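You operate a simulated robot arm through the tools that you are given. There is no shell and no other tool. Be economical: measure what you need, move in short steps, check, and stop when the job is done.

You are at the controls of a simulated robot arm. One attempt, no reset.

JOB
Zero the tally, pack the small green orange in the cell for its size, wrap it and tally it.
Fine: it lies on the grey rack; press 0 pcs once before packing; set it down gently, upright; press +1 once after wrapping.
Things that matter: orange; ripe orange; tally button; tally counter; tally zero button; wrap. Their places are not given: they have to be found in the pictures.

Only the result counts: the job must be done as asked and must still hold three seconds after the hand-in. Knocking over, shifting, dropping, spilling or breaking anything else fails it.

ROBOT AND FRAMES
A 6-joint arm with a two-finger parallel gripper, fixed in place. Base frame: the origin is at the foot of the arm, x ahead of it, y to its left, z up; the work surface is at about z = 0. Units: m, degrees, N and s.
With the tool pointing down near the work surface it reaches from about 0.18 to 0.46 m from the base axis. Its first joint turns from -70.0 to 70.0 degrees. Payload 1.9 kg.
The TCP is the grasp point between the finger pads, 0.023 m short of the fingertips. In the tool frame z runs along the fingers and y along their closing line. Largest opening 0.094 m; finger width 0.038, thickness 0.01; the body of the gripper, 0.054 by 0.096 m, starts 0.039 m behind the TCP.
Orientation is that of the tool frame in the base frame, as a unit quaternion [w, x, y, z]. With the fingers straight down and closing along the base's y, the tool's x points along the base's -x, its y along +y and its z along -z.

CONTROLS
- The arm moves only by the tool servo_tool. Its argument "plan" is a list of rows, each a list of 7 numbers: the shift along the base's x, y, z in m, then the turn, a rotation vector about the base's x, y, z in degrees, then the closure in counts, from 0 (fully open) to 255 (shut). In form: [[dx, dy, dz, rx, ry, rz, grip], ...]. A call has 1 to 20 rows; each row shifts and turns the commanded pose from where the row before left it. Rows are played at 5 a second. More than 0.05 m and 8.6 degrees between two rows, or a gripper value outside its range, and nothing of the call is played. Where a pose cannot be reached the arm comes as near as it can. A force on the tool above 40 N (or 10 N above the force at the start of the call, whichever is more), or a blocked arm, ends the call early, and 0.2 s more pass. The fingers move at their own pace (about 0.108 m/s each) and stop on an object; they squeeze with about 39 N. The grip force told is the motor's: it shows also when the fingers shut on nothing. Time passes only in rows, and 0.2 s behind the last, so rows that do not move let the fingers close. It gives the time, the measured TCP pose, the force on the tool (base axes), the opening and the grip force at its end, in the units of the frame above (readings bear some noise), with the torque about the TCP (base axes, N m) and any sound that the robot's microphone picked up.
- Cameras (640 x 400 px; columns grow to the right, rows downward): "scene" is fixed at [0.0487, 0.3041, 0.4302]; the picture's right is [-0.83, -0.56, 0.00], its down [-0.34, 0.50, -0.80] and it looks along [0.44, -0.66, -0.60] (base axes); focal length 214 px, centre (320, 200). "wrist" rides on the gripper at [0.086, 0.016, -0.074] in the tool frame; the picture's right is [-0.18, 0.98, 0.00], its down [-0.58, -0.11, -0.81] and it looks along [-0.79, -0.15, 0.59] (tool axes); focal length 243 px, centre (320, 200).
- capture(camera): a new picture of that camera. No time passes.
- probe_pixels(camera, pixels): there is no depth. For up to 12 entries [column, row, z] of the newest picture of that camera ("zoom" is the newest enlarged one), the place [x, y] in the base frame at which the ray of that pixel passes the height z, good to about 0.003 m, but the place of the scene camera against the robot may be out by one fixed shift of up to 0.012 m in any direction. No time passes.
- zoom(camera, box): a new picture of the part [left, top, right, bottom] of that camera's present view, enlarged. No time passes.
- finish_job(): hands the job in; it is judged then, once.

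Work in short steps. Measure before you move; look again where a grasp or a placing could have gone wrong, and mend it. You have 80 turns and 34 pictures in all, those below and enlarged ones among them. Open the gripper and draw the arm clear of the work before you hand the job in, unless the task says otherwise; then end with one line.

The tools are called after ">>>" as name(argument=value, ...) on one line, values as JSON. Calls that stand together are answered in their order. servo_tool: Moves the arm, as the interface text tells. Its arguments: {"type":"object","properties":{"plan":{"type":"array","items":{"type":"array","items":{"type":"number"}}}},"required":["plan"]} The other tools are called the same way: capture (camera) takes a picture; probe_pixels (camera, pixels) gives the place at which the rays of pixels pass given heights; zoom (camera, box) takes an enlarged picture of a part of a camera's view; finish_job () hands the job in.

At the start:

```text
clock: 0.0
eef_pos: [0.3498, 0.0107, 0.3102]
ee_rot: [0.0, 0.0, 1.0, 0.0]
wrist_force: [0.0, 0.5, 0.1]
torque: [0.01, 0.0, 0.01]
finger_gap: 0.0942
grasp_force: 0.0
```

scene: 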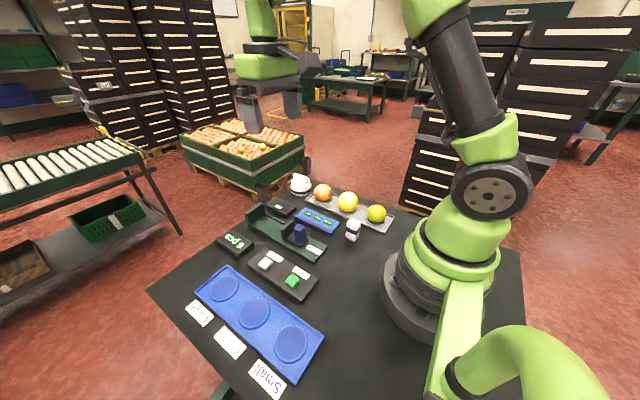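
wrist: 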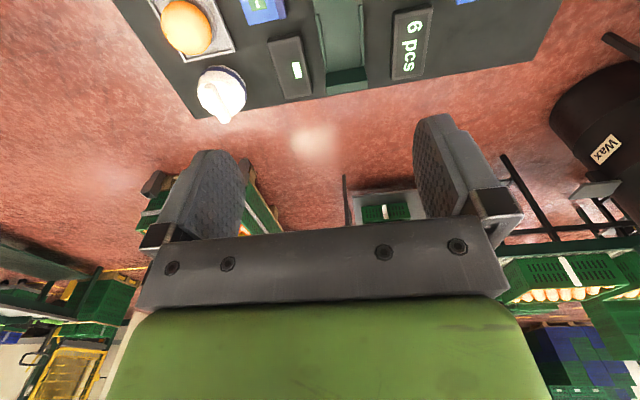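

The scene picture shows a tray with cells at the lower left, a button box near (285,275), and oranges on a grey rack near (350,205). I zoom in on the details.

>>> zoom(camera="scene", box=[210, 165, 410, 290])

>>> zoom(camera="scene", box=[150, 225, 350, 400])

```text
3.20 times, centred on (310, 228) of scene
```

zoom: 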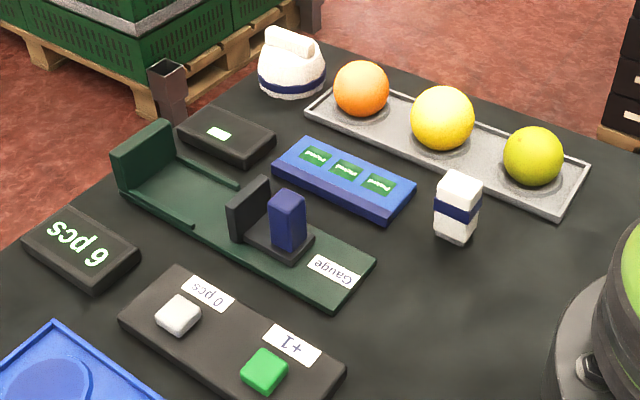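

```text
2.29 times, centred on (250, 312) of scene
```

zoom: 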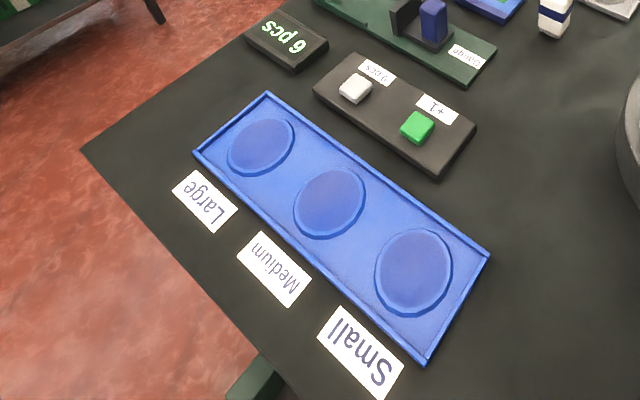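

The wrap could be any of the blue pad, the white item at (300,185), or the white item at (352,229). I zoom in more on these.

>>> zoom(camera="scene", box=[280, 168, 400, 243])

>>> probe_pixels(camera="scene", pixels=[[376, 214, 0.03], [348, 202, 0.03], [323, 193, 0.03], [301, 186, 0.03], [353, 230, 0.02], [265, 263, 0.025], [292, 281, 0.025], [291, 344, 0.005], [254, 313, 0.005], [224, 287, 0.005], [319, 220, 0.015], [235, 242, 0.02]])

```text
5.33 times, centred on (340, 206) of scene
```

zoom: 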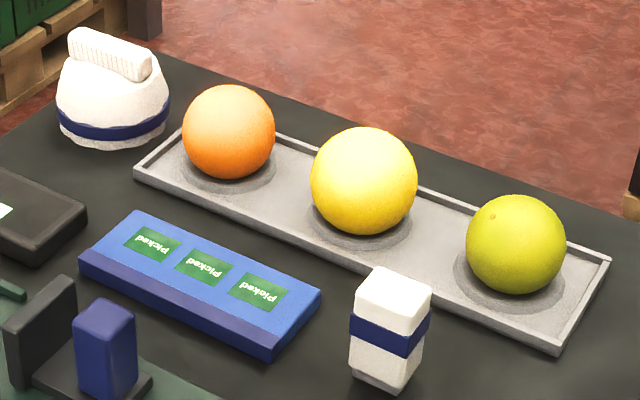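

```text
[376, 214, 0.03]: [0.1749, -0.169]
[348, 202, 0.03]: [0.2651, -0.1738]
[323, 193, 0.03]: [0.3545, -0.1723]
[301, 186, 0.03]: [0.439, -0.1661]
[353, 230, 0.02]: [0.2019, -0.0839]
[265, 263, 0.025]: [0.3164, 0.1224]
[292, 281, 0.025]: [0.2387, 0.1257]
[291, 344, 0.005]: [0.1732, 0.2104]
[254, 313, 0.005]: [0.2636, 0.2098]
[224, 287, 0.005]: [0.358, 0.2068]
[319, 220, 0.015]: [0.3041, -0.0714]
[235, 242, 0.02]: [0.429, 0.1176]
```

The white dome with a ridged handle at (300,185) looks like the wrap. I probe the wrist picture (orange at (185,28), wrap at (222,93), display at (411,45)) to check the scene camera's shift.

>>> probe_pixels(camera="wrist", pixels=[[186, 28, 0.03], [222, 93, 0.03], [411, 45, 0.02], [297, 70, 0.02], [391, 78, 0.0], [432, 9, 0.02]])

>>> probe_pixels(camera="scene", pixels=[[235, 242, 0.02], [281, 207, 0.02], [301, 186, 0.03], [323, 193, 0.03], [217, 240, 0.01]])

```text
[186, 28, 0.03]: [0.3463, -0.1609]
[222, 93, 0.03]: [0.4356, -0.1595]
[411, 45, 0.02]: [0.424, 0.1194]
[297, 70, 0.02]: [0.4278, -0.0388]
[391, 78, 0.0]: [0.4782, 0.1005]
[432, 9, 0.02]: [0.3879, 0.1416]
```

```text
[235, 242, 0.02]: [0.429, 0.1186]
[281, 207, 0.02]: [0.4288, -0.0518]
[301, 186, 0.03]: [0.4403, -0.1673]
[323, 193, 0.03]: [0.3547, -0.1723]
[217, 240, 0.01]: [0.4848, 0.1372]
```

Scene readings differ from wrist ones by about (-0.006, +0.008). I move to where the wrist camera sees the buttons, closing the fingers on the way.

>>> servo_tool(plan=[[-0.03, 0.03, -0.01, 0, 0, 0, 255], [-0.03, 0.03, -0.01, 0, 0, 0, 255], [-0.03, 0.03, -0.01, 0, 0, 0, 255], [-0.01, 0.02, -0.01, 0, 0, 0, 255], [0, 0, 0, 0, 0, 0, 255]])

>>> capture(camera="wrist")

```text
clock: 1.2
eef_pos: [0.2486, 0.1194, 0.2677]
ee_rot: [0.0, 0.001, 1.0, 0.001]
wrist_force: [0.6, -0.1, 0.2]
torque: [0.01, 0.0, 0.0]
finger_gap: 0.0
grasp_force: 39.1
```

```text
28 pictures are left
```

wrist: 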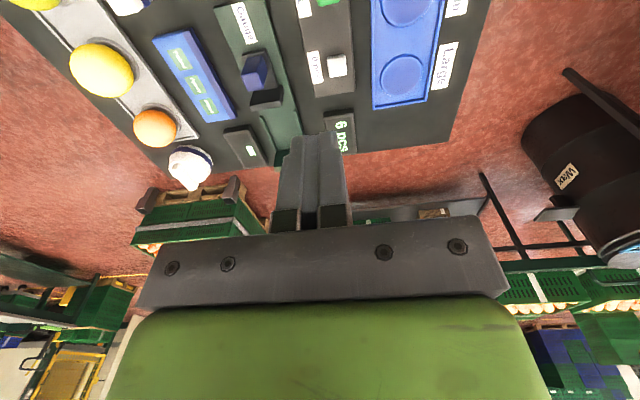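

White 0-pcs button at (337,65), green +1 at (327,2), Large cell at (402,76). I probe these.

>>> probe_pixels(camera="wrist", pixels=[[337, 63, 0.025], [337, 72, 0.015], [327, 1, 0.025], [402, 76, 0.005], [407, 8, 0.005], [342, 133, 0.02], [155, 128, 0.03], [190, 165, 0.03], [102, 70, 0.03]])

>>> zoom(camera="wrist", box=[270, 0, 430, 100])

```text
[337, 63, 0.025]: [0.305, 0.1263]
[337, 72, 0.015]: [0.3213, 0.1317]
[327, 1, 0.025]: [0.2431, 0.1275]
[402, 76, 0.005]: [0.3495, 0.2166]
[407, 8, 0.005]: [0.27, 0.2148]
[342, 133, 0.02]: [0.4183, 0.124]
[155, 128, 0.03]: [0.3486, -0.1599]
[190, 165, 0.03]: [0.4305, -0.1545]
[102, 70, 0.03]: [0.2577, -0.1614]
```

```text
4.00 times, centred on (350, 50) of wrist
```

zoom: 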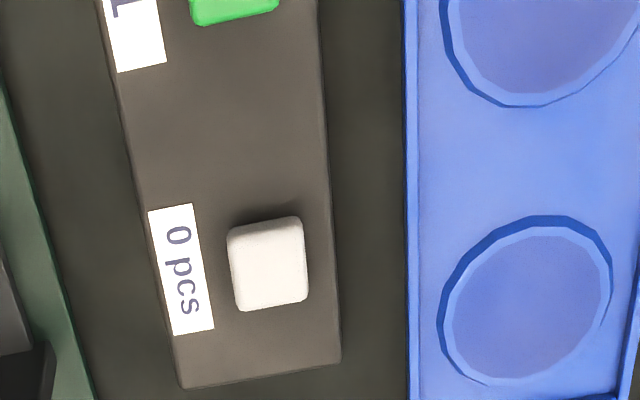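

Zero button is at about (0.308, 0.129). I move over it and descend to above it.

>>> servo_tool(plan=[[0.03, 0.005, -0.03, 0, 0, 0, 255], [0.0294, 0.0046, -0.03, 0, 0, 0, 255], [0, 0, -0.045, 0, 0, 0, 255], [0, 0, -0.045, 0, 0, 0, 255], [0, 0, -0.04, 0, 0, 0, 255], [0, 0, 0, 0, 0, 0, 255]])

>>> zoom(camera="scene", box=[210, 215, 330, 300])

```text
clock: 2.6
eef_pos: [0.312, 0.1306, 0.0765]
ee_rot: [0.0, -0.001, 1.0, 0.001]
wrist_force: [-0.2, 0.2, -0.4]
torque: [-0.01, -0.02, 0.01]
finger_gap: 0.0002
grasp_force: 38.9
```

```text
4.71 times, centred on (270, 258) of scene
```

zoom: 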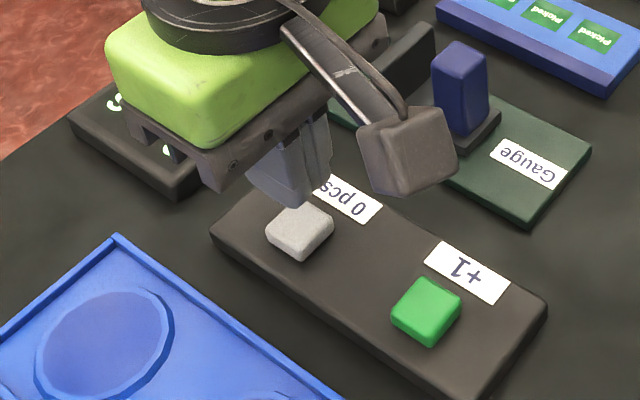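

The closed fingertip stands almost over the white button, slightly far in x. I shift 4 mm and descend slowly.

>>> servo_tool(plan=[[-0.004, 0, -0.012, 0, 0, 0, 255], [0, 0, -0.005, 0, 0, 0, 255], [0, 0, -0.003, 0, 0, 0, 255], [0, 0, -0.003, 0, 0, 0, 255], [0, 0, -0.003, 0, 0, 0, 255]])

```text
clock: 3.8
eef_pos: [0.3054, 0.1292, 0.052]
ee_rot: [0.001, 0.0, 1.0, 0.0]
wrist_force: [0.5, -0.1, 0.3]
torque: [-0.03, 0.02, 0.03]
finger_gap: 0.0
grasp_force: 38.5
```

No contact yet at TCP z 0.052 (tip 0.029). I go on in small steps.

>>> servo_tool(plan=[[0, 0, -0.003, 0, 0, 0, 255], [0, 0, -0.002, 0, 0, 0, 255], [0, 0, -0.002, 0, 0, 0, 255], [0, 0, -0.002, 0, 0, 0, 255]])

>>> zoom(camera="scene", box=[210, 215, 330, 300])

```text
clock: 4.8
eef_pos: [0.3058, 0.1303, 0.0437]
ee_rot: [0.0, 0.001, 1.0, 0.0]
wrist_force: [-0.5, 0.7, 3.6]
torque: [0.06, 0.02, 0.0]
finger_gap: 0.0
grasp_force: 39.1
heard: click
```

```text
4.71 times, centred on (270, 258) of scene
```

zoom: 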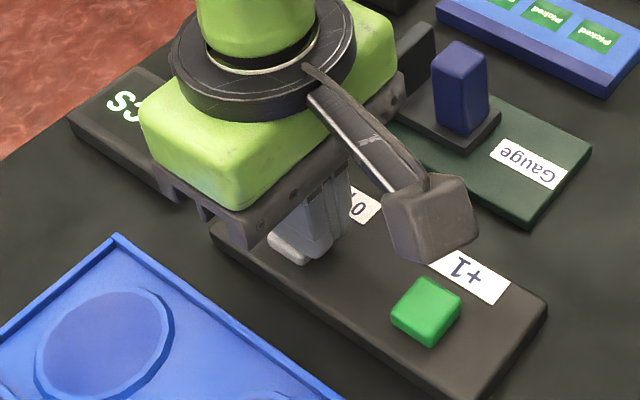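

The click was heard. I raise, check the display, and carry on toward the green orange (corrected place about (0.168, -0.157)) with the fingers opening.

>>> servo_tool(plan=[[0, 0, 0.04, 0, 0, 0, 255], [0, 0, 0.04, 0, 0, 0, 255], [0, 0, 0.04, 0, 0, 0, 255], [0, 0, 0.04, 0, 0, 0, 200], [-0.01725, -0.0358, 0, 0, 0, 0, 100], [-0.01725, -0.0358, 0, 0, 0, 0, 30], [-0.01725, -0.0358, 0, 0, 0, 0, 30], [-0.01725, -0.0358, 0, 0, 0, 0, 30], [-0.01725, -0.0358, 0, 0, 0, 0, 30], [-0.01725, -0.0358, 0, 0, 0, 0, 30], [-0.01725, -0.0358, 0, 0, 0, 0, 30], [-0.01725, -0.0358, 0, 0, 0, 0, 30], [0, 0, -0.04, 0, 0, 0, 30], [0, 0, -0.04, 0, 0, 0, 30], [0, 0, 0, 0, 0, 0, 30]])

>>> capture(camera="scene")

```text
clock: 8.0
eef_pos: [0.1668, -0.154, 0.1245]
ee_rot: [0.001, 0.0, 1.0, 0.0]
wrist_force: [0.4, -0.5, -0.1]
torque: [0.05, 0.0, 0.02]
finger_gap: 0.0828
grasp_force: 0.0
```

```text
24 pictures are left
```

scene: 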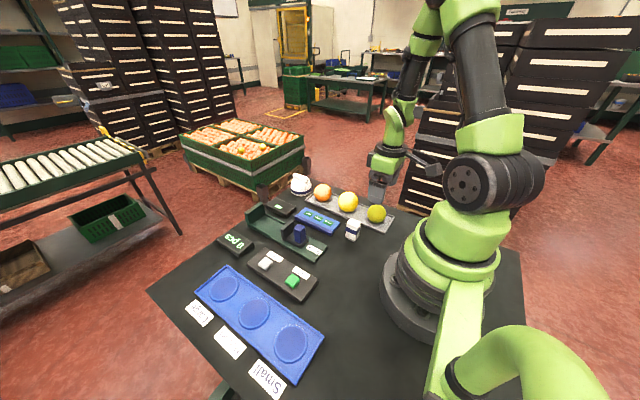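

The hand is over the orange. I zoom to check the display and the alignment of the fingers.

>>> zoom(camera="scene", box=[215, 150, 415, 275])

>>> capture(camera="wrist")

```text
3.20 times, centred on (315, 212) of scene
```

zoom: 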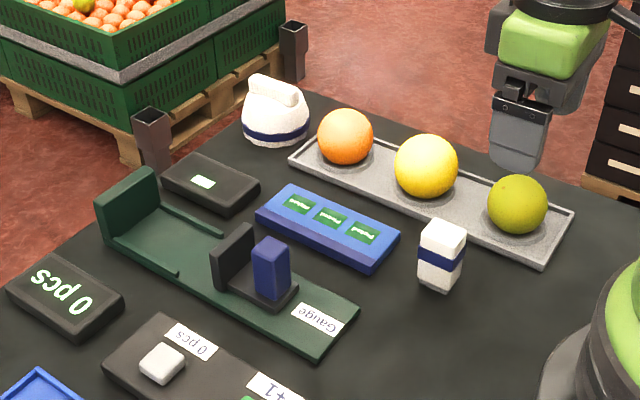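

```text
22 pictures are left
```

wrist: 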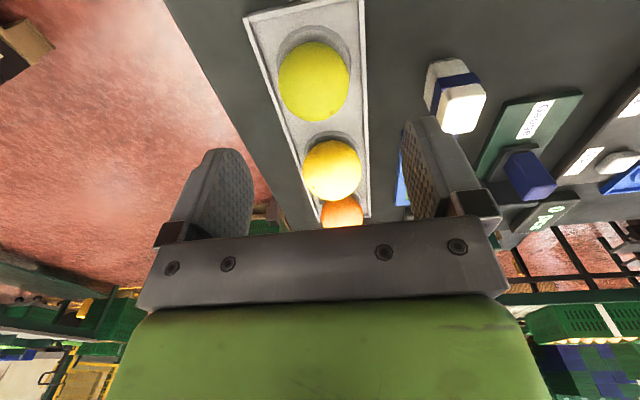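

Display reads 0 pcs. The wrist sees the green orange centred at about (314,81); I probe it and its neighbours.

>>> probe_pixels(camera="wrist", pixels=[[314, 81, 0.03], [314, 81, 0.035], [280, 81, 0.03], [349, 81, 0.03], [332, 170, 0.03], [250, 20, 0.008], [362, 5, 0.008], [314, 40, 0.0], [460, 95, 0.03]])

```text
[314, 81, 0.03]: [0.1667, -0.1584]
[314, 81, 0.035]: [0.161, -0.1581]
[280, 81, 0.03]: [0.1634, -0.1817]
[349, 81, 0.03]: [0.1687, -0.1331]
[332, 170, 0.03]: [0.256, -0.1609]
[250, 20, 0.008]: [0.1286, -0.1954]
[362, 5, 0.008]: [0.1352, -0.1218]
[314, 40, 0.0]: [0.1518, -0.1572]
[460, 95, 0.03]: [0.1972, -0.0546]
```

Orange centre about (0.166, -0.158). I centre and descend to TCP z 0.04.

>>> servo_tool(plan=[[0, -0.004, -0.03, 0, 0, 0, 30], [0, 0, -0.03, 0, 0, 0, 30], [0, 0, -0.015, 0, 0, 0, 30], [0, 0, -0.009, 0, 0, 0, 30], [0, 0, 0, 0, 0, 0, 30]])

>>> zoom(camera="scene", box=[330, 165, 430, 240])

```text
clock: 9.2
eef_pos: [0.1697, -0.1611, 0.0386]
ee_rot: [0.001, 0.0, 1.0, 0.001]
wrist_force: [-0.2, -0.1, 0.2]
torque: [0.01, 0.0, -0.02]
finger_gap: 0.0827
grasp_force: 0.0
```

```text
5.33 times, centred on (380, 202) of scene
```

zoom: 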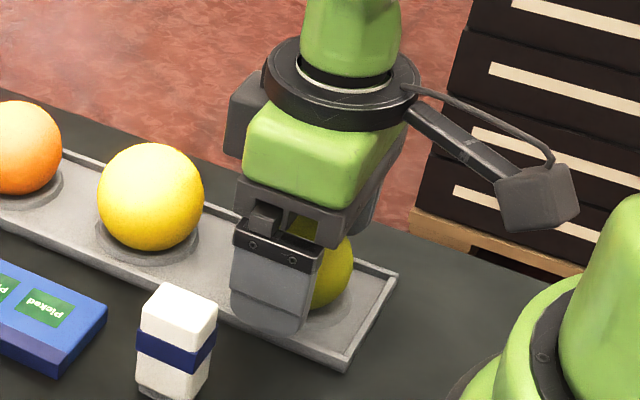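

The orange sits between the fingers with the tips above the rack lip. I close gently.

>>> servo_tool(plan=[[0, 0, 0, 0, 0, 0, 80], [0, 0, 0, 0, 0, 0, 110], [0, 0, 0, 0, 0, 0, 130], [0, 0, 0, 0, 0, 0, 150], [0, 0, 0, 0, 0, 0, 150]])

```text
clock: 10.4
eef_pos: [0.1697, -0.1604, 0.0392]
ee_rot: [-0.001, 0.0, 1.0, 0.0]
wrist_force: [-0.6, -0.4, 0.8]
torque: [-0.01, -0.02, 0.01]
finger_gap: 0.0503
grasp_force: 39.2
```

The grip holds at 0.050 m. I lift straight up.

>>> servo_tool(plan=[[0, 0, 0.01, 0, 0, 0, 150], [0, 0, 0.03, 0, 0, 0, 150], [0, 0, 0.04, 0, 0, 0, 150], [0, 0, 0.04, 0, 0, 0, 150], [0.02, 0.035, 0.02, 0, 0, 0, 150], [0.02, 0.04, 0, 0, 0, 0, 150], [0.02, 0.04, 0, 0, 0, 0, 150], [0.01, 0.045, 0, 0, 0, 0, 150], [0, 0.045, 0, 0, 0, 0, 150], [0, 0, 0, 0, 0, 0, 150]])

>>> capture(camera="wrist")

>>> capture(camera="scene")

```text
clock: 12.6
eef_pos: [0.2348, 0.0424, 0.1794]
ee_rot: [0.0, 0.0, 1.0, -0.001]
wrist_force: [0.2, -0.6, -0.1]
torque: [-0.03, 0.0, 0.0]
finger_gap: 0.0499
grasp_force: 39.2
```

```text
20 pictures are left
```

wrist: 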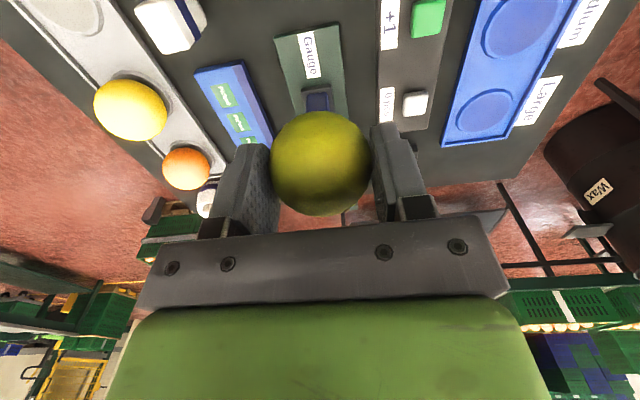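

```text
19 pictures are left
```

scene: 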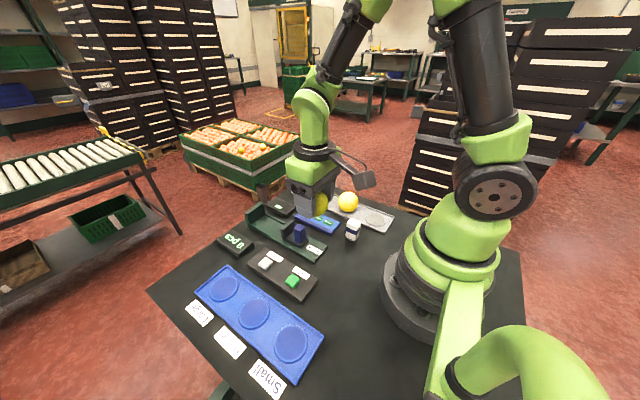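

Orange is well held. I probe its centre in the hand and refine cell/button places: Medium cell (515,28), Large (487,112), +1 (428,17).

>>> probe_pixels(camera="wrist", pixels=[[320, 163, 0.169], [320, 163, 0.179], [515, 28, 0.005], [486, 111, 0.005], [428, 14, 0.025], [414, 101, 0.025]])

>>> zoom(camera="scene", box=[180, 255, 340, 395])

```text
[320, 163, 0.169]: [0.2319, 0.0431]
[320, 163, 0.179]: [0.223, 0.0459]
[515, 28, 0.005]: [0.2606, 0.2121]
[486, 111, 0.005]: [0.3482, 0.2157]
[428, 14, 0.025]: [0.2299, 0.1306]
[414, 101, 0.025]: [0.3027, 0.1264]
```

```text
2.86 times, centred on (260, 325) of scene
```

zoom: 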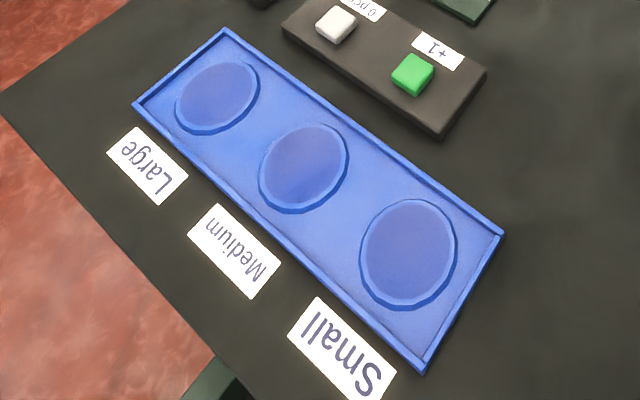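

Small cell estimated at (0.166, 0.217). I move above it at z≈0.16 and look with the wrist camera.

>>> servo_tool(plan=[[-0.01, 0.035, 0, 0, 0, 0, 150], [-0.0134, 0.035, 0, 0, 0, 0, 150], [-0.0134, 0.035, 0, 0, 0, 0, 150], [-0.015, 0.035, 0, 0, 0, 0, 150], [-0.015, 0.0345, -0.01, 0, 0, 0, 150], [0, 0, -0.01, 0, 0, 0, 150], [0, 0, 0, 0, 0, 0, 150]])

>>> capture(camera="wrist")

```text
clock: 14.2
eef_pos: [0.1697, 0.2197, 0.1557]
ee_rot: [0.0, 0.0, 1.0, 0.0]
wrist_force: [0.5, 0.5, -0.5]
torque: [0.01, -0.02, -0.02]
finger_gap: 0.0504
grasp_force: 39.2
```

```text
17 pictures are left
```

wrist: 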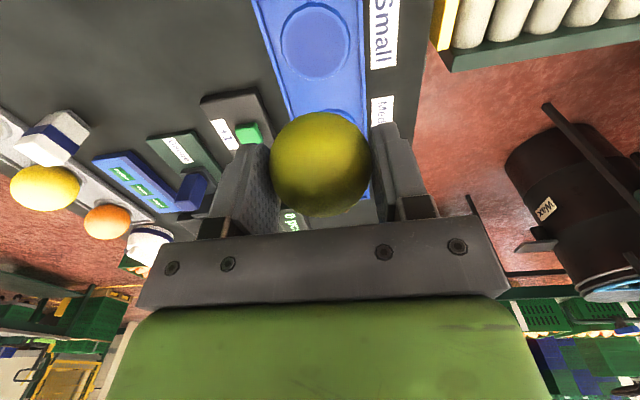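

Small cell centre appears at (315,42). I probe it.

>>> probe_pixels(camera="wrist", pixels=[[315, 42, 0.004], [281, 42, 0.004], [350, 42, 0.004], [315, 5, 0.006], [315, 78, 0.004], [270, 60, 0.008], [364, 60, 0.008], [320, 163, 0.145], [250, 128, 0.025]])

```text
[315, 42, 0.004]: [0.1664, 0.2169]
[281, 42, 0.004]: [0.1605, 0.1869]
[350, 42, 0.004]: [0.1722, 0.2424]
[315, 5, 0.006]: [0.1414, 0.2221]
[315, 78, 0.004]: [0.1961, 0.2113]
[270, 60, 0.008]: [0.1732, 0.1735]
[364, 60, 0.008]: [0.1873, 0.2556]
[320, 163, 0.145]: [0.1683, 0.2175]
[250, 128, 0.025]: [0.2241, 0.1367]
```

Cell centre ≈ (0.168, 0.2165), orange ≈ (0.168, 0.2175). I lower to just above.

>>> servo_tool(plan=[[-0.001, -0.001, -0.03, 0, 0, 0, 150], [0, 0, -0.03, 0, 0, 0, 150], [0, 0, -0.03, 0, 0, 0, 150], [0, 0, -0.014, 0, 0, 0, 150], [0, 0, 0, 0, 0, 0, 150]])

>>> zoom(camera="scene", box=[220, 270, 360, 390])

```text
clock: 15.4
eef_pos: [0.1704, 0.2197, 0.0543]
ee_rot: [0.0, 0.001, 1.0, 0.0]
wrist_force: [0.7, -0.1, -0.6]
torque: [-0.03, -0.05, -0.01]
finger_gap: 0.0504
grasp_force: 39.1
```

```text
3.33 times, centred on (290, 330) of scene
```

zoom: 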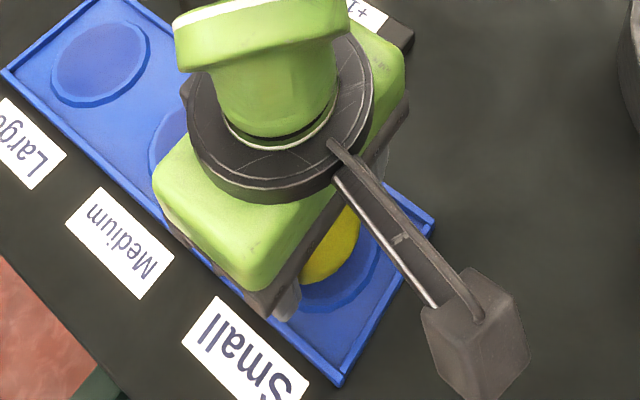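

Aligned over the Small cell. I lower in 2 mm steps and watch the force.

>>> servo_tool(plan=[[-0.001, -0.001, -0.004, 0, 0, 0, 150], [0, 0, -0.003, 0, 0, 0, 150], [0, 0, -0.003, 0, 0, 0, 150], [0, 0, -0.002, 0, 0, 0, 150], [0, 0, 0, 0, 0, 0, 150]])

```text
clock: 16.6
eef_pos: [0.1687, 0.2178, 0.0426]
ee_rot: [0.001, 0.0, 1.0, 0.001]
wrist_force: [0.5, -0.6, -0.9]
torque: [0.0, -0.03, 0.0]
finger_gap: 0.0499
grasp_force: 38.8
```

Still no contact at z 0.0426; I continue in 1 mm steps.

>>> servo_tool(plan=[[0, 0, -0.001, 0, 0, 0, 150], [0, 0, -0.001, 0, 0, 0, 150], [0, 0, -0.001, 0, 0, 0, 150], [0, 0, 0, 0, 0, 0, 150]])

```text
clock: 17.6
eef_pos: [0.1694, 0.2168, 0.0401]
ee_rot: [0.0, 0.0, 1.0, 0.001]
wrist_force: [0.4, 0.1, -1.2]
torque: [-0.01, -0.03, 0.0]
finger_gap: 0.0504
grasp_force: 38.9
```

>>> servo_tool(plan=[[0, 0, -0.001, 0, 0, 0, 150], [0, 0, -0.001, 0, 0, 0, 150], [0, 0, 0, 0, 0, 0, 150]])

```text
clock: 18.4
eef_pos: [0.1702, 0.2173, 0.0384]
ee_rot: [0.001, 0.0, 1.0, 0.0]
wrist_force: [-6.0, -1.7, 33.4]
torque: [-0.02, 0.11, -0.01]
finger_gap: 0.0503
grasp_force: 39.5
```

Contact with the cell floor (33 N). I ease up 1 mm to unload, then open slowly.

>>> servo_tool(plan=[[0, 0, 0.001, 0, 0, 0, 150], [0, 0, 0, 0, 0, 0, 116], [0, 0, 0, 0, 0, 0, 110], [0, 0, 0, 0, 0, 0, 100], [0, 0, 0, 0, 0, 0, 90], [0, 0, 0, 0, 0, 0, 80], [0, 0, 0, 0, 0, 0, 80]])

```text
clock: 20.0
eef_pos: [0.1693, 0.218, 0.0402]
ee_rot: [0.0, 0.0, 1.0, 0.0]
wrist_force: [-1.1, -0.4, -0.3]
torque: [-0.01, -0.03, -0.03]
finger_gap: 0.0644
grasp_force: 0.1
```

Released. I rise straight up and look.

>>> servo_tool(plan=[[0, 0, 0.02, 0, 0, 0, 80], [0, 0, 0.03, 0, 0, 0, 80], [0, 0, 0.04, 0, 0, 0, 80], [0, 0, 0.04, 0, 0, 0, 80], [0.03, -0.03, 0.02, 0, 0, 0, 80], [0.03, -0.035, 0, 0, 0, 0, 80], [0.03, -0.035, 0, 0, 0, 0, 80], [0.03, -0.035, 0, 0, 0, 0, 80], [0.03, -0.035, 0, 0, 0, 0, 80], [0.015, -0.04, 0, 0, 0, 0, 80], [0, -0.04, 0, 0, 0, 0, 80], [0, -0.04, 0, 0, 0, 0, 80], [0, -0.04, 0, 0, 0, 0, 80], [0, -0.03, 0, 0, 0, 0, 80], [0, 0, 0, 0, 0, 0, 80]])

>>> capture(camera="scene")

>>> capture(camera="wrist")

```text
clock: 23.2
eef_pos: [0.3312, -0.1458, 0.1864]
ee_rot: [0.0, -0.001, 1.0, 0.0]
wrist_force: [0.3, 0.7, 0.6]
torque: [0.02, -0.02, 0.01]
finger_gap: 0.0644
grasp_force: 0.0
```

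```text
15 pictures are left
```

scene: 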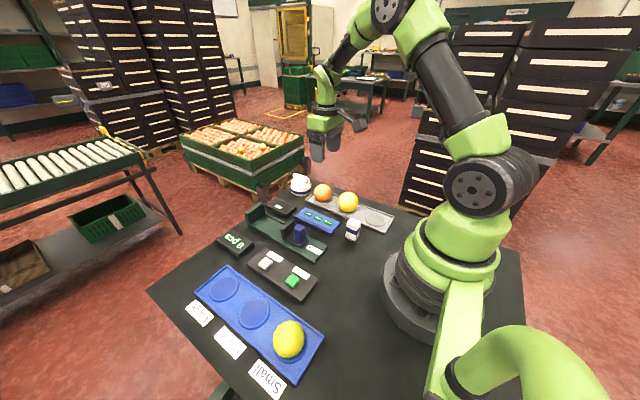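

```text
14 pictures are left
```

wrist: 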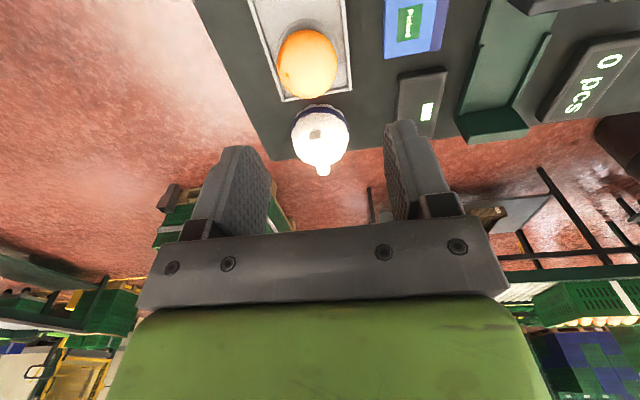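

The orange sits in the Small cell. I zoom on the wrap from both cameras.

>>> zoom(camera="wrist", box=[260, 80, 388, 190])

>>> zoom(camera="scene", box=[270, 165, 340, 210])

```text
3.64 times, centred on (324, 135) of wrist
```

zoom: 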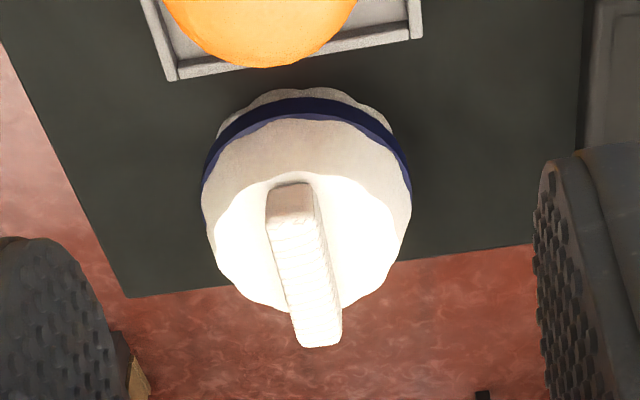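

```text
8.89 times, centred on (305, 188) of scene
```

zoom: 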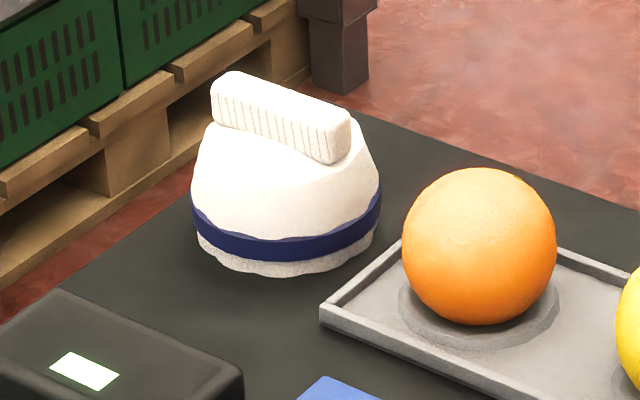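

The ridge handle runs along about x. I probe its near end (wrist ~(316,134)), far end (~(325,172)), and the dome base at several heights.

>>> probe_pixels(camera="zoom", pixels=[[287, 228, 0.005], [287, 228, 0.01], [280, 115, 0.05], [280, 115, 0.06], [280, 115, 0.07], [235, 90, 0.06], [335, 125, 0.06], [192, 210, 0.01], [380, 200, 0.01]])

>>> probe_pixels(camera="wrist", pixels=[[321, 122, 0.02], [292, 131, 0.015], [349, 131, 0.015], [316, 134, 0.06], [316, 134, 0.07], [324, 173, 0.06], [324, 173, 0.07], [320, 153, 0.055], [320, 153, 0.06], [320, 153, 0.065], [320, 107, 0.015]])

```text
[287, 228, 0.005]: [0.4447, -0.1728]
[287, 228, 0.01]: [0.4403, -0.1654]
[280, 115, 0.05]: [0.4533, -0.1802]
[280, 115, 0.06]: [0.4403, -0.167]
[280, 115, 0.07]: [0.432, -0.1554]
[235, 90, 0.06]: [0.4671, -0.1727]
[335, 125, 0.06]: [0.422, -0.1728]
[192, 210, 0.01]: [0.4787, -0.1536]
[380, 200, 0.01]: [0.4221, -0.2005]
```

```text
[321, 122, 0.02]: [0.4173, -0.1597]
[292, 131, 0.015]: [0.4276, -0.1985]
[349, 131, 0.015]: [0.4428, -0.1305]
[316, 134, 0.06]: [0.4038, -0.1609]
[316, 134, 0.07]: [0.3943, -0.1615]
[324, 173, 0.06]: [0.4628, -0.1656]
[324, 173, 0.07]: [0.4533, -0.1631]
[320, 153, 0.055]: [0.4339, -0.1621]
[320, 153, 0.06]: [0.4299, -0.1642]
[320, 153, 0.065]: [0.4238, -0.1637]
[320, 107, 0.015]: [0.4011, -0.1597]
```

The wrap's centre is about (0.433, -0.163), its ridge top about z 0.065–0.07. I move above it and come to z ≈ 0.115.

>>> servo_tool(plan=[[0.035, -0.006, 0, 0, 0, 0, 80], [0.035, -0.006, 0, 0, 0, 0, 80], [0.032, -0.005, 0, 0, 0, 0, 80], [0, 0, -0.035, 0, 0, 0, 80], [0, 0, -0.035, 0, 0, 0, 80], [0, 0, 0, 0, 0, 0, 80]])

>>> zoom(camera="scene", box=[260, 150, 356, 210])

>>> capture(camera="wrist")

```text
clock: 24.6
eef_pos: [0.433, -0.1563, 0.1175]
ee_rot: [0.0, -0.001, 1.0, 0.0]
wrist_force: [0.1, -0.5, 0.2]
torque: [0.0, 0.03, -0.01]
finger_gap: 0.0644
grasp_force: 0.1
out of reach, approached as far as the arm can: row 3
```

```text
6.67 times, centred on (308, 180) of scene
```

zoom: 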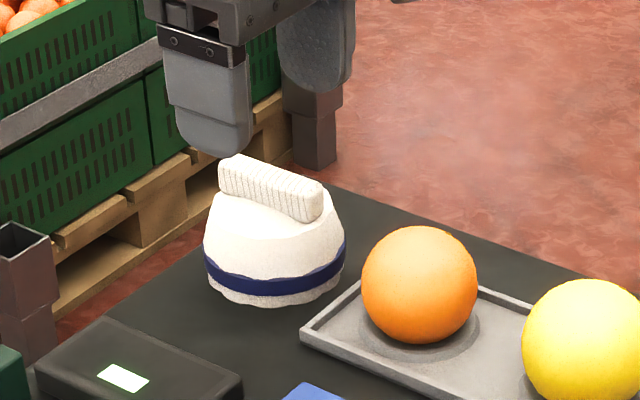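

```text
10 pictures are left
```

wrist: 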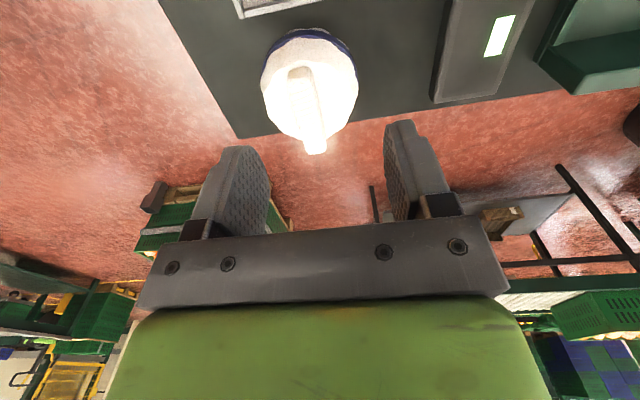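

Now the ridge is seen closer, near end (299,75), far end (315,148). I probe it for triangulation with the earlier picture.

>>> probe_pixels(camera="wrist", pixels=[[299, 75, 0.06], [299, 75, 0.07], [315, 150, 0.06], [315, 150, 0.07], [307, 113, 0.055], [307, 113, 0.06], [307, 113, 0.065], [307, 113, 0.07], [261, 82, 0.02], [358, 82, 0.02], [309, 32, 0.012]])

```text
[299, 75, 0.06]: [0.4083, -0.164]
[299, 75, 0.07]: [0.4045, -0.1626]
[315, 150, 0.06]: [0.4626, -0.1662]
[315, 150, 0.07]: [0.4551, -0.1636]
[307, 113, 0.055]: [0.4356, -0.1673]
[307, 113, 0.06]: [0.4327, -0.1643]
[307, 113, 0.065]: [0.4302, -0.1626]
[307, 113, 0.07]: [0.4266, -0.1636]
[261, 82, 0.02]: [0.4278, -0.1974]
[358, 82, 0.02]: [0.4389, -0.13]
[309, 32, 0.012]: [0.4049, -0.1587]
```

Ridge centre ≈ (0.434, -0.164), top ≈ 0.06–0.067. I correct y and descend a little.

>>> servo_tool(plan=[[0, -0.0075, 0, 0, 0, 0, 80], [0, 0, -0.012, 0, 0, 0, 80], [0, 0, -0.012, 0, 0, 0, 80], [0, 0, -0.008, 0, 0, 0, 80], [0, 0, 0, 0, 0, 0, 80]])

>>> zoom(camera="scene", box=[260, 150, 356, 210])

```text
clock: 25.8
eef_pos: [0.4315, -0.1632, 0.0857]
ee_rot: [0.0, 0.0, 1.0, 0.0]
wrist_force: [0.6, -0.5, -0.4]
torque: [0.03, -0.03, -0.01]
finger_gap: 0.0643
grasp_force: 0.2
```

```text
6.67 times, centred on (308, 180) of scene
```

zoom: 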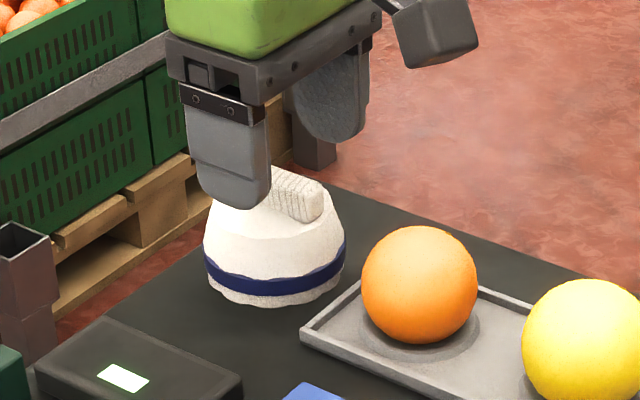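

Reached well; tips now straddle the ridge. I go 9 mm lower and close slowly.

>>> servo_tool(plan=[[0.001, 0, -0.005, 0, 0, 0, 80], [0, 0, -0.004, 0, 0, 0, 80], [0, 0, 0, 0, 0, 0, 80]])

>>> zoom(camera="scene", box=[260, 150, 356, 210])

```text
clock: 26.6
eef_pos: [0.4314, -0.1632, 0.0773]
ee_rot: [0.001, 0.0, 1.0, 0.0]
wrist_force: [-1.2, 0.3, -0.4]
torque: [-0.01, 0.0, 0.01]
finger_gap: 0.0645
grasp_force: 0.0
```

```text
6.67 times, centred on (308, 180) of scene
```

zoom: 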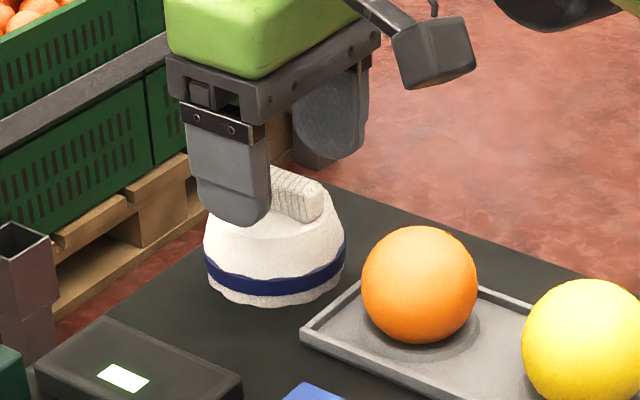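

Good position. I close stepwise on the ridge.

>>> servo_tool(plan=[[0, 0, 0, 0, 0, 0, 130], [0, 0, 0, 0, 0, 0, 170], [0, 0, 0, 0, 0, 0, 200], [0, 0, 0, 0, 0, 0, 225], [0, 0, 0, 0, 0, 0, 255], [0, 0, 0, 0, 0, 0, 255]])

```text
clock: 28.0
eef_pos: [0.4313, -0.1626, 0.0774]
ee_rot: [0.001, 0.001, 1.0, 0.0]
wrist_force: [-0.2, 0.2, -0.1]
torque: [0.02, 0.01, 0.0]
finger_gap: 0.0142
grasp_force: 39.3
```

Ridge held at 14 mm. I lift straight, then draw back and go up.

>>> servo_tool(plan=[[0, 0, 0.01, 0, 0, 0, 255], [0, 0, 0.02, 0, 0, 0, 255], [0, 0, 0.03, 0, 0, 0, 255], [-0.005, 0.01, 0.02, 0, 0, 0, 255], [-0.02, 0.025, 0.03, 0, 0, 0, 255], [-0.03, 0.03, 0.02, 0, 0, 0, 255], [0, 0, 0, 0, 0, 0, 255]])

>>> capture(camera="scene")

```text
clock: 29.6
eef_pos: [0.4333, -0.132, 0.1963]
ee_rot: [0.0, 0.0, 1.0, 0.0]
wrist_force: [-0.4, -0.6, -0.6]
torque: [0.03, 0.01, 0.01]
finger_gap: 0.0139
grasp_force: 38.7
out of reach, approached as far as the arm can: row 4, 5, 6
```

```text
7 pictures are left
```

scene: 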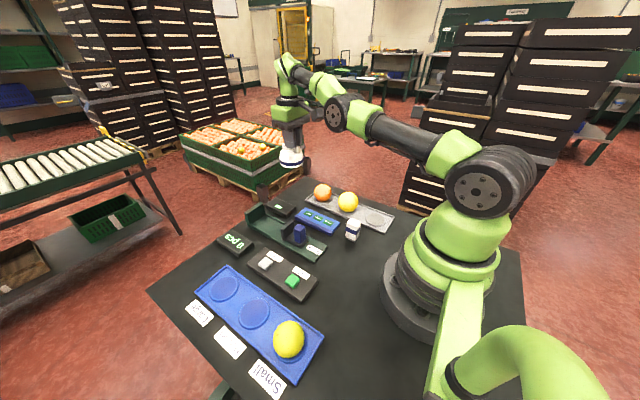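

Wrap is held. I carry it at height toward the Small cell.

>>> servo_tool(plan=[[-0.035, 0.02, 0, 0, 0, 0, 255], [-0.035, 0.03, 0, 0, 0, 0, 255], [-0.03, 0.035, 0, 0, 0, 0, 255], [-0.03, 0.035, 0, 0, 0, 0, 255], [-0.025, 0.035, 0, 0, 0, 0, 255], [-0.02, 0.035, 0, 0, 0, 0, 255], [-0.02, 0.035, 0, 0, 0, 0, 255], [-0.02, 0.035, 0, 0, 0, 0, 255], [-0.02, 0.035, 0, 0, 0, 0, 255], [0, 0, 0, 0, 0, 0, 255]])

```text
clock: 31.8
eef_pos: [0.4472, -0.033, 0.2175]
ee_rot: [0.0, 0.0, 1.0, 0.0]
wrist_force: [0.7, 0.3, 0.2]
torque: [-0.02, -0.02, -0.05]
finger_gap: 0.0139
grasp_force: 39.0
out of reach, approached as far as the arm can: row 1, 2, 3, 4, 5, 6, 7, 8, 9
```

The arm stays near its outer limit (x 0.447) despite the commands. I test a small single inward step.

>>> servo_tool(plan=[[-0.01, 0, -0.01, 0, 0, 0, 255], [0, 0, 0, 0, 0, 0, 255]])

```text
clock: 32.4
eef_pos: [0.4488, -0.0343, 0.2077]
ee_rot: [0.0, 0.0, 1.0, 0.0]
wrist_force: [0.2, 0.2, -0.3]
torque: [0.02, 0.03, 0.01]
finger_gap: 0.014
grasp_force: 38.7
out of reach, approached as far as the arm can: row 1
```

Only z followed. I go lower, where the arm moved freely earlier (bottom of wrap stays above 0.07), then try inward.

>>> servo_tool(plan=[[0, 0, -0.02, 0, 0, 0, 255], [0, 0, -0.02, 0, 0, 0, 255], [-0.01, 0, -0.01, 0, 0, 0, 255], [-0.01, 0, 0, 0, 0, 0, 255], [0, 0, 0, 0, 0, 0, 255]])

```text
clock: 33.6
eef_pos: [0.4559, -0.0364, 0.1629]
ee_rot: [0.0, 0.0, 1.0, 0.0]
wrist_force: [-0.3, -0.3, 0.1]
torque: [0.04, 0.0, -0.01]
finger_gap: 0.0141
grasp_force: 39.0
out of reach, approached as far as the arm can: row 1, 3, 4
```

The arm is at its straight-arm boundary (radius ≈0.46 about z 0.117) and sticks there. I try unlocking with a small tilt that brings the wrist inward.

>>> servo_tool(plan=[[0, 0, 0, 0, -4, 0, 255], [0, 0, 0, 0, -4, 0, 255], [-0.01, 0, 0, 0, 0, 0, 255], [0, 0, 0, 0, 0, 0, 255]])

```text
clock: 34.6
eef_pos: [0.4797, -0.042, 0.1687]
ee_rot: [0.07, -0.001, 0.998, 0.001]
wrist_force: [0.6, -0.7, 1.3]
torque: [0.01, -0.02, -0.01]
finger_gap: 0.014
grasp_force: 38.6
out of reach, approached as far as the arm can: row 1, 2, 3
```

Now I try the other way: tilt back upright, push outward slightly to straighten, then inward with small steps.

>>> servo_tool(plan=[[0, 0, 0, 0, 4, 0, 255], [0, 0, 0, 0, 4, 0, 255], [0.03, 0, 0, 0, 0, 0, 255], [-0.003, 0, 0, 0, 0, 0, 255], [-0.003, 0, 0, 0, 0, 0, 255], [-0.003, 0, 0, 0, 0, 0, 255], [0, 0, 0, 0, 0, 0, 255]])

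```text
clock: 36.2
eef_pos: [0.4563, -0.0276, 0.1646]
ee_rot: [-0.001, 0.0, 1.0, 0.0]
wrist_force: [0.3, 0.1, -0.2]
torque: [-0.02, -0.03, 0.0]
finger_gap: 0.0141
grasp_force: 39.1
out of reach, approached as far as the arm can: row 1, 2, 3, 5
```

Small inward steps were partly accepted (rows 4 and 6). I send a series of them.

>>> servo_tool(plan=[[-0.003, 0, 0, 0, 0, 0, 255], [-0.003, 0, 0, 0, 0, 0, 255], [-0.003, 0, 0, 0, 0, 0, 255], [-0.003, 0, 0, 0, 0, 0, 255], [-0.003, 0, 0, 0, 0, 0, 255], [-0.003, 0, 0, 0, 0, 0, 255], [-0.003, 0, 0, 0, 0, 0, 255], [-0.003, 0, 0, 0, 0, 0, 255], [-0.003, 0, 0, 0, 0, 0, 255], [-0.003, 0, 0, 0, 0, 0, 255]])

```text
clock: 38.4
eef_pos: [0.4568, -0.0268, 0.1654]
ee_rot: [0.001, 0.0, 1.0, 0.0]
wrist_force: [-0.3, 0.8, 0.0]
torque: [0.0, 0.02, 0.0]
finger_gap: 0.014
grasp_force: 39.1
out of reach, approached as far as the arm can: row 1, 2, 4, 5, 6, 7, 9
```

Vertical moves seem to flex the elbow: upward slides along the limit and downward frees it. I slide up and inward, then come straight down.

>>> servo_tool(plan=[[-0.01, 0, 0.03, 0, 0, 0, 255], [-0.01, 0, 0.03, 0, 0, 0, 255], [-0.01, 0, 0.03, 0, 0, 0, 255], [-0.015, 0, 0.03, 0, 0, 0, 255], [0, 0, 0, 0, 0, 0, 255], [0, 0, -0.02, 0, 0, 0, 255], [0, 0, -0.02, 0, 0, 0, 255], [0, 0, -0.02, 0, 0, 0, 255], [0, 0, 0, 0, 0, 0, 255]])

```text
clock: 40.4
eef_pos: [0.4428, -0.0302, 0.2344]
ee_rot: [-0.001, 0.001, 1.0, 0.0]
wrist_force: [0.2, 0.3, 0.4]
torque: [-0.02, -0.02, -0.01]
finger_gap: 0.0141
grasp_force: 39.0
out of reach, approached as far as the arm can: row 1, 3, 4, 6, 7, 8
```

The elbow probably went past straight into the wrong bend while lifting and drawing in. I push outward to straighten it, then use a large pure downward step followed by down-and-in steps.

>>> servo_tool(plan=[[0.04, 0, 0.01, 0, 0, 0, 255], [0, 0, -0.045, 0, 0, 0, 255], [-0.003, 0, -0.02, 0, 0, 0, 255], [-0.005, 0, -0.005, 0, 0, 0, 255], [-0.005, 0, 0, 0, 0, 0, 255], [0, 0, 0, 0, 0, 0, 255]])

```text
clock: 41.8
eef_pos: [0.4286, -0.0341, 0.1702]
ee_rot: [0.0, -0.001, 1.0, 0.0]
wrist_force: [0.3, -0.6, 0.2]
torque: [-0.02, 0.01, 0.03]
finger_gap: 0.0139
grasp_force: 39.1
out of reach, approached as far as the arm can: row 1
```

Freed: x 0.4286 with all later rows reached. I now draw in and carry the wrap toward the cell, keeping z ≈ 0.17.

>>> servo_tool(plan=[[-0.02, 0, 0, 0, 0, 0, 255], [-0.03, 0, 0.005, 0, 0, 0, 255], [-0.03, 0.02, 0.005, 0, 0, 0, 255], [-0.03, 0.03, 0, 0, 0, 0, 255], [-0.03, 0.03, 0, 0, 0, 0, 255], [0, 0, 0, 0, 0, 0, 255]])

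```text
clock: 43.2
eef_pos: [0.2877, 0.0465, 0.1771]
ee_rot: [0.0, 0.001, 1.0, 0.0]
wrist_force: [0.0, 0.5, -0.2]
torque: [0.0, -0.02, 0.02]
finger_gap: 0.014
grasp_force: 39.5
```

All free. I move on above the Small cell.

>>> servo_tool(plan=[[-0.024, 0.034, 0, 0, 0, 0, 255], [-0.024, 0.034, 0, 0, 0, 0, 255], [-0.024, 0.034, 0, 0, 0, 0, 255], [-0.024, 0.034, 0, 0, 0, 0, 255], [-0.024, 0.034, 0, 0, 0, 0, 255], [0, 0, 0, 0, 0, 0, 255]])

>>> capture(camera="wrist")

```text
clock: 44.6
eef_pos: [0.1735, 0.2169, 0.1801]
ee_rot: [-0.001, 0.001, 1.0, -0.001]
wrist_force: [0.5, -0.3, -0.2]
torque: [0.0, 0.01, 0.0]
finger_gap: 0.014
grasp_force: 38.5
```

```text
6 pictures are left
```

wrist: 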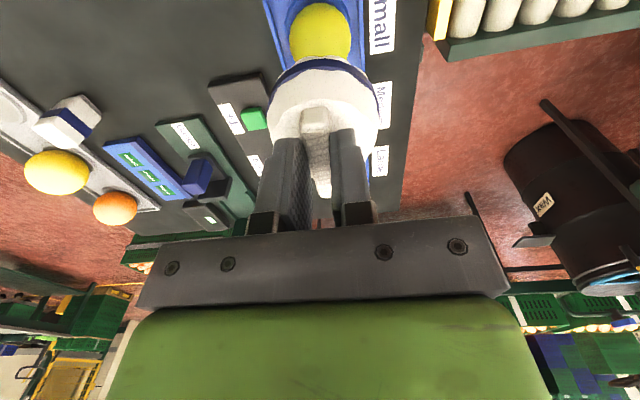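

Orange at (320,32), wrap rim near edge at (321,60), sides at (269,108) and (378,108). I probe them.

>>> probe_pixels(camera="wrist", pixels=[[320, 32, 0.029], [290, 32, 0.029], [351, 32, 0.029], [321, 60, 0.115], [270, 110, 0.115], [378, 110, 0.115], [321, 69, 0.12], [315, 112, 0.165], [323, 190, 0.165]])

>>> zoom(camera="wrist", box=[256, 0, 384, 110])

```text
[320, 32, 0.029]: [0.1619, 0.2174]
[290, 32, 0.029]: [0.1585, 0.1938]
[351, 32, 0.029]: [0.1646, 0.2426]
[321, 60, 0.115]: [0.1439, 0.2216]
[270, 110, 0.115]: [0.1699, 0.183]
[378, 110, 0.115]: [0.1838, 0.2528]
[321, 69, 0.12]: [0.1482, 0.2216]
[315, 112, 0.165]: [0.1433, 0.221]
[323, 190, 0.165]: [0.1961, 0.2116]
```

```text
3.64 times, centred on (320, 55) of wrist
```

zoom: 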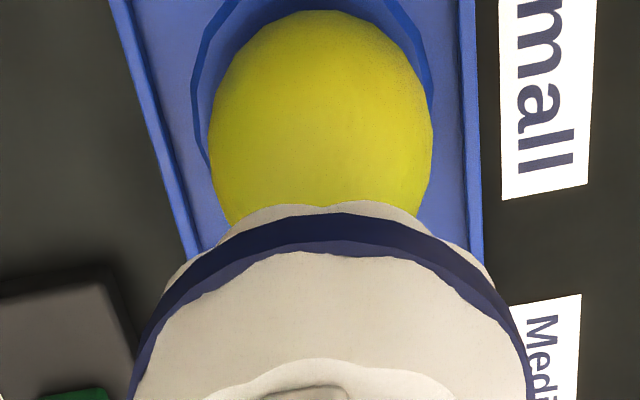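

Orange centre ≈ (0.166, 0.2175), wrap centre ≈ TCP + (0.003, 0.001). I shift 9 mm inward and lower to just above the orange top (TCP 0.14).

>>> servo_tool(plan=[[-0.009, 0, -0.01, 0, 0, 0, 255], [0, 0, -0.015, 0, 0, 0, 255], [0, 0, -0.015, 0, 0, 0, 255], [0, 0, 0, 0, 0, 0, 255], [0, 0, 0, 0, 0, 0, 255]])

>>> zoom(camera="wrist", box=[240, 0, 400, 138])

>>> zoom(camera="scene", box=[220, 270, 360, 390])

```text
clock: 45.8
eef_pos: [0.1607, 0.216, 0.1407]
ee_rot: [0.0, 0.0, 1.0, 0.0]
wrist_force: [-0.8, 0.7, 0.3]
torque: [0.02, -0.02, 0.01]
finger_gap: 0.0143
grasp_force: 39.2
```

```text
2.90 times, centred on (320, 69) of wrist
```

zoom: 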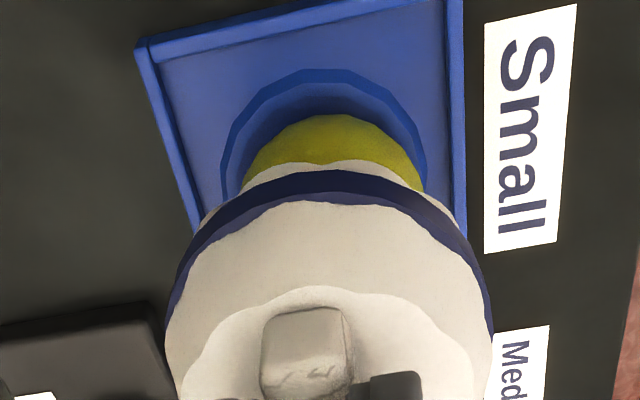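

```text
3.33 times, centred on (290, 330) of scene
```

zoom: 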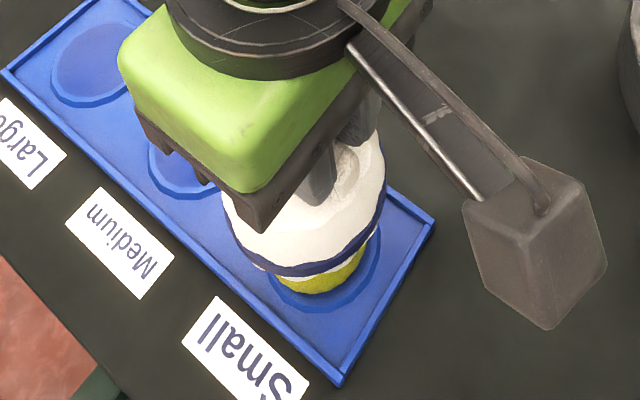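

Alignment looks good in both views (within about 2 mm). I take one stationary reading to average the noise while lowering 4 mm.

>>> servo_tool(plan=[[0, 0, -0.002, 0, 0, 0, 255], [0, 0, -0.002, 0, 0, 0, 255], [0, 0, 0, 0, 0, 0, 255]])

```text
clock: 46.6
eef_pos: [0.1611, 0.2172, 0.1363]
ee_rot: [0.0, 0.0, 1.0, 0.0]
wrist_force: [-0.1, -0.6, -0.1]
torque: [-0.04, 0.0, 0.02]
finger_gap: 0.014
grasp_force: 38.7
```

Mean TCP x ≈ 0.161, so the wrap is about 3 mm short of the orange (≈0.167). I shift +3 mm and lower with the force watched.

>>> servo_tool(plan=[[0.003, 0, -0.003, 0, 0, 0, 255], [0, 0, -0.005, 0, 0, 0, 255], [0, 0, -0.005, 0, 0, 0, 255], [0, 0, -0.005, 0, 0, 0, 255], [0, 0, -0.005, 0, 0, 0, 255], [0, 0, 0, 0, 0, 0, 255]])

```text
clock: 48.0
eef_pos: [0.1633, 0.2172, 0.1136]
ee_rot: [0.0, 0.0, 1.0, 0.0]
wrist_force: [-0.1, -0.9, -0.7]
torque: [0.02, -0.04, -0.02]
finger_gap: 0.0139
grasp_force: 38.7
```

No contact with the wrap over the orange's upper part. I keep lowering.

>>> servo_tool(plan=[[0, 0, -0.005, 0, 0, 0, 255], [0, 0, -0.005, 0, 0, 0, 255], [0, 0, -0.005, 0, 0, 0, 255], [0, 0, -0.005, 0, 0, 0, 255], [0, 0, -0.003, 0, 0, 0, 255], [0, 0, -0.003, 0, 0, 0, 255], [0, 0, 0, 0, 0, 0, 255]])

```text
clock: 49.6
eef_pos: [0.1636, 0.2185, 0.0878]
ee_rot: [0.001, 0.0, 1.0, 0.001]
wrist_force: [0.6, -1.5, 33.4]
torque: [-0.04, -0.19, 0.01]
finger_gap: 0.0139
grasp_force: 38.8
```

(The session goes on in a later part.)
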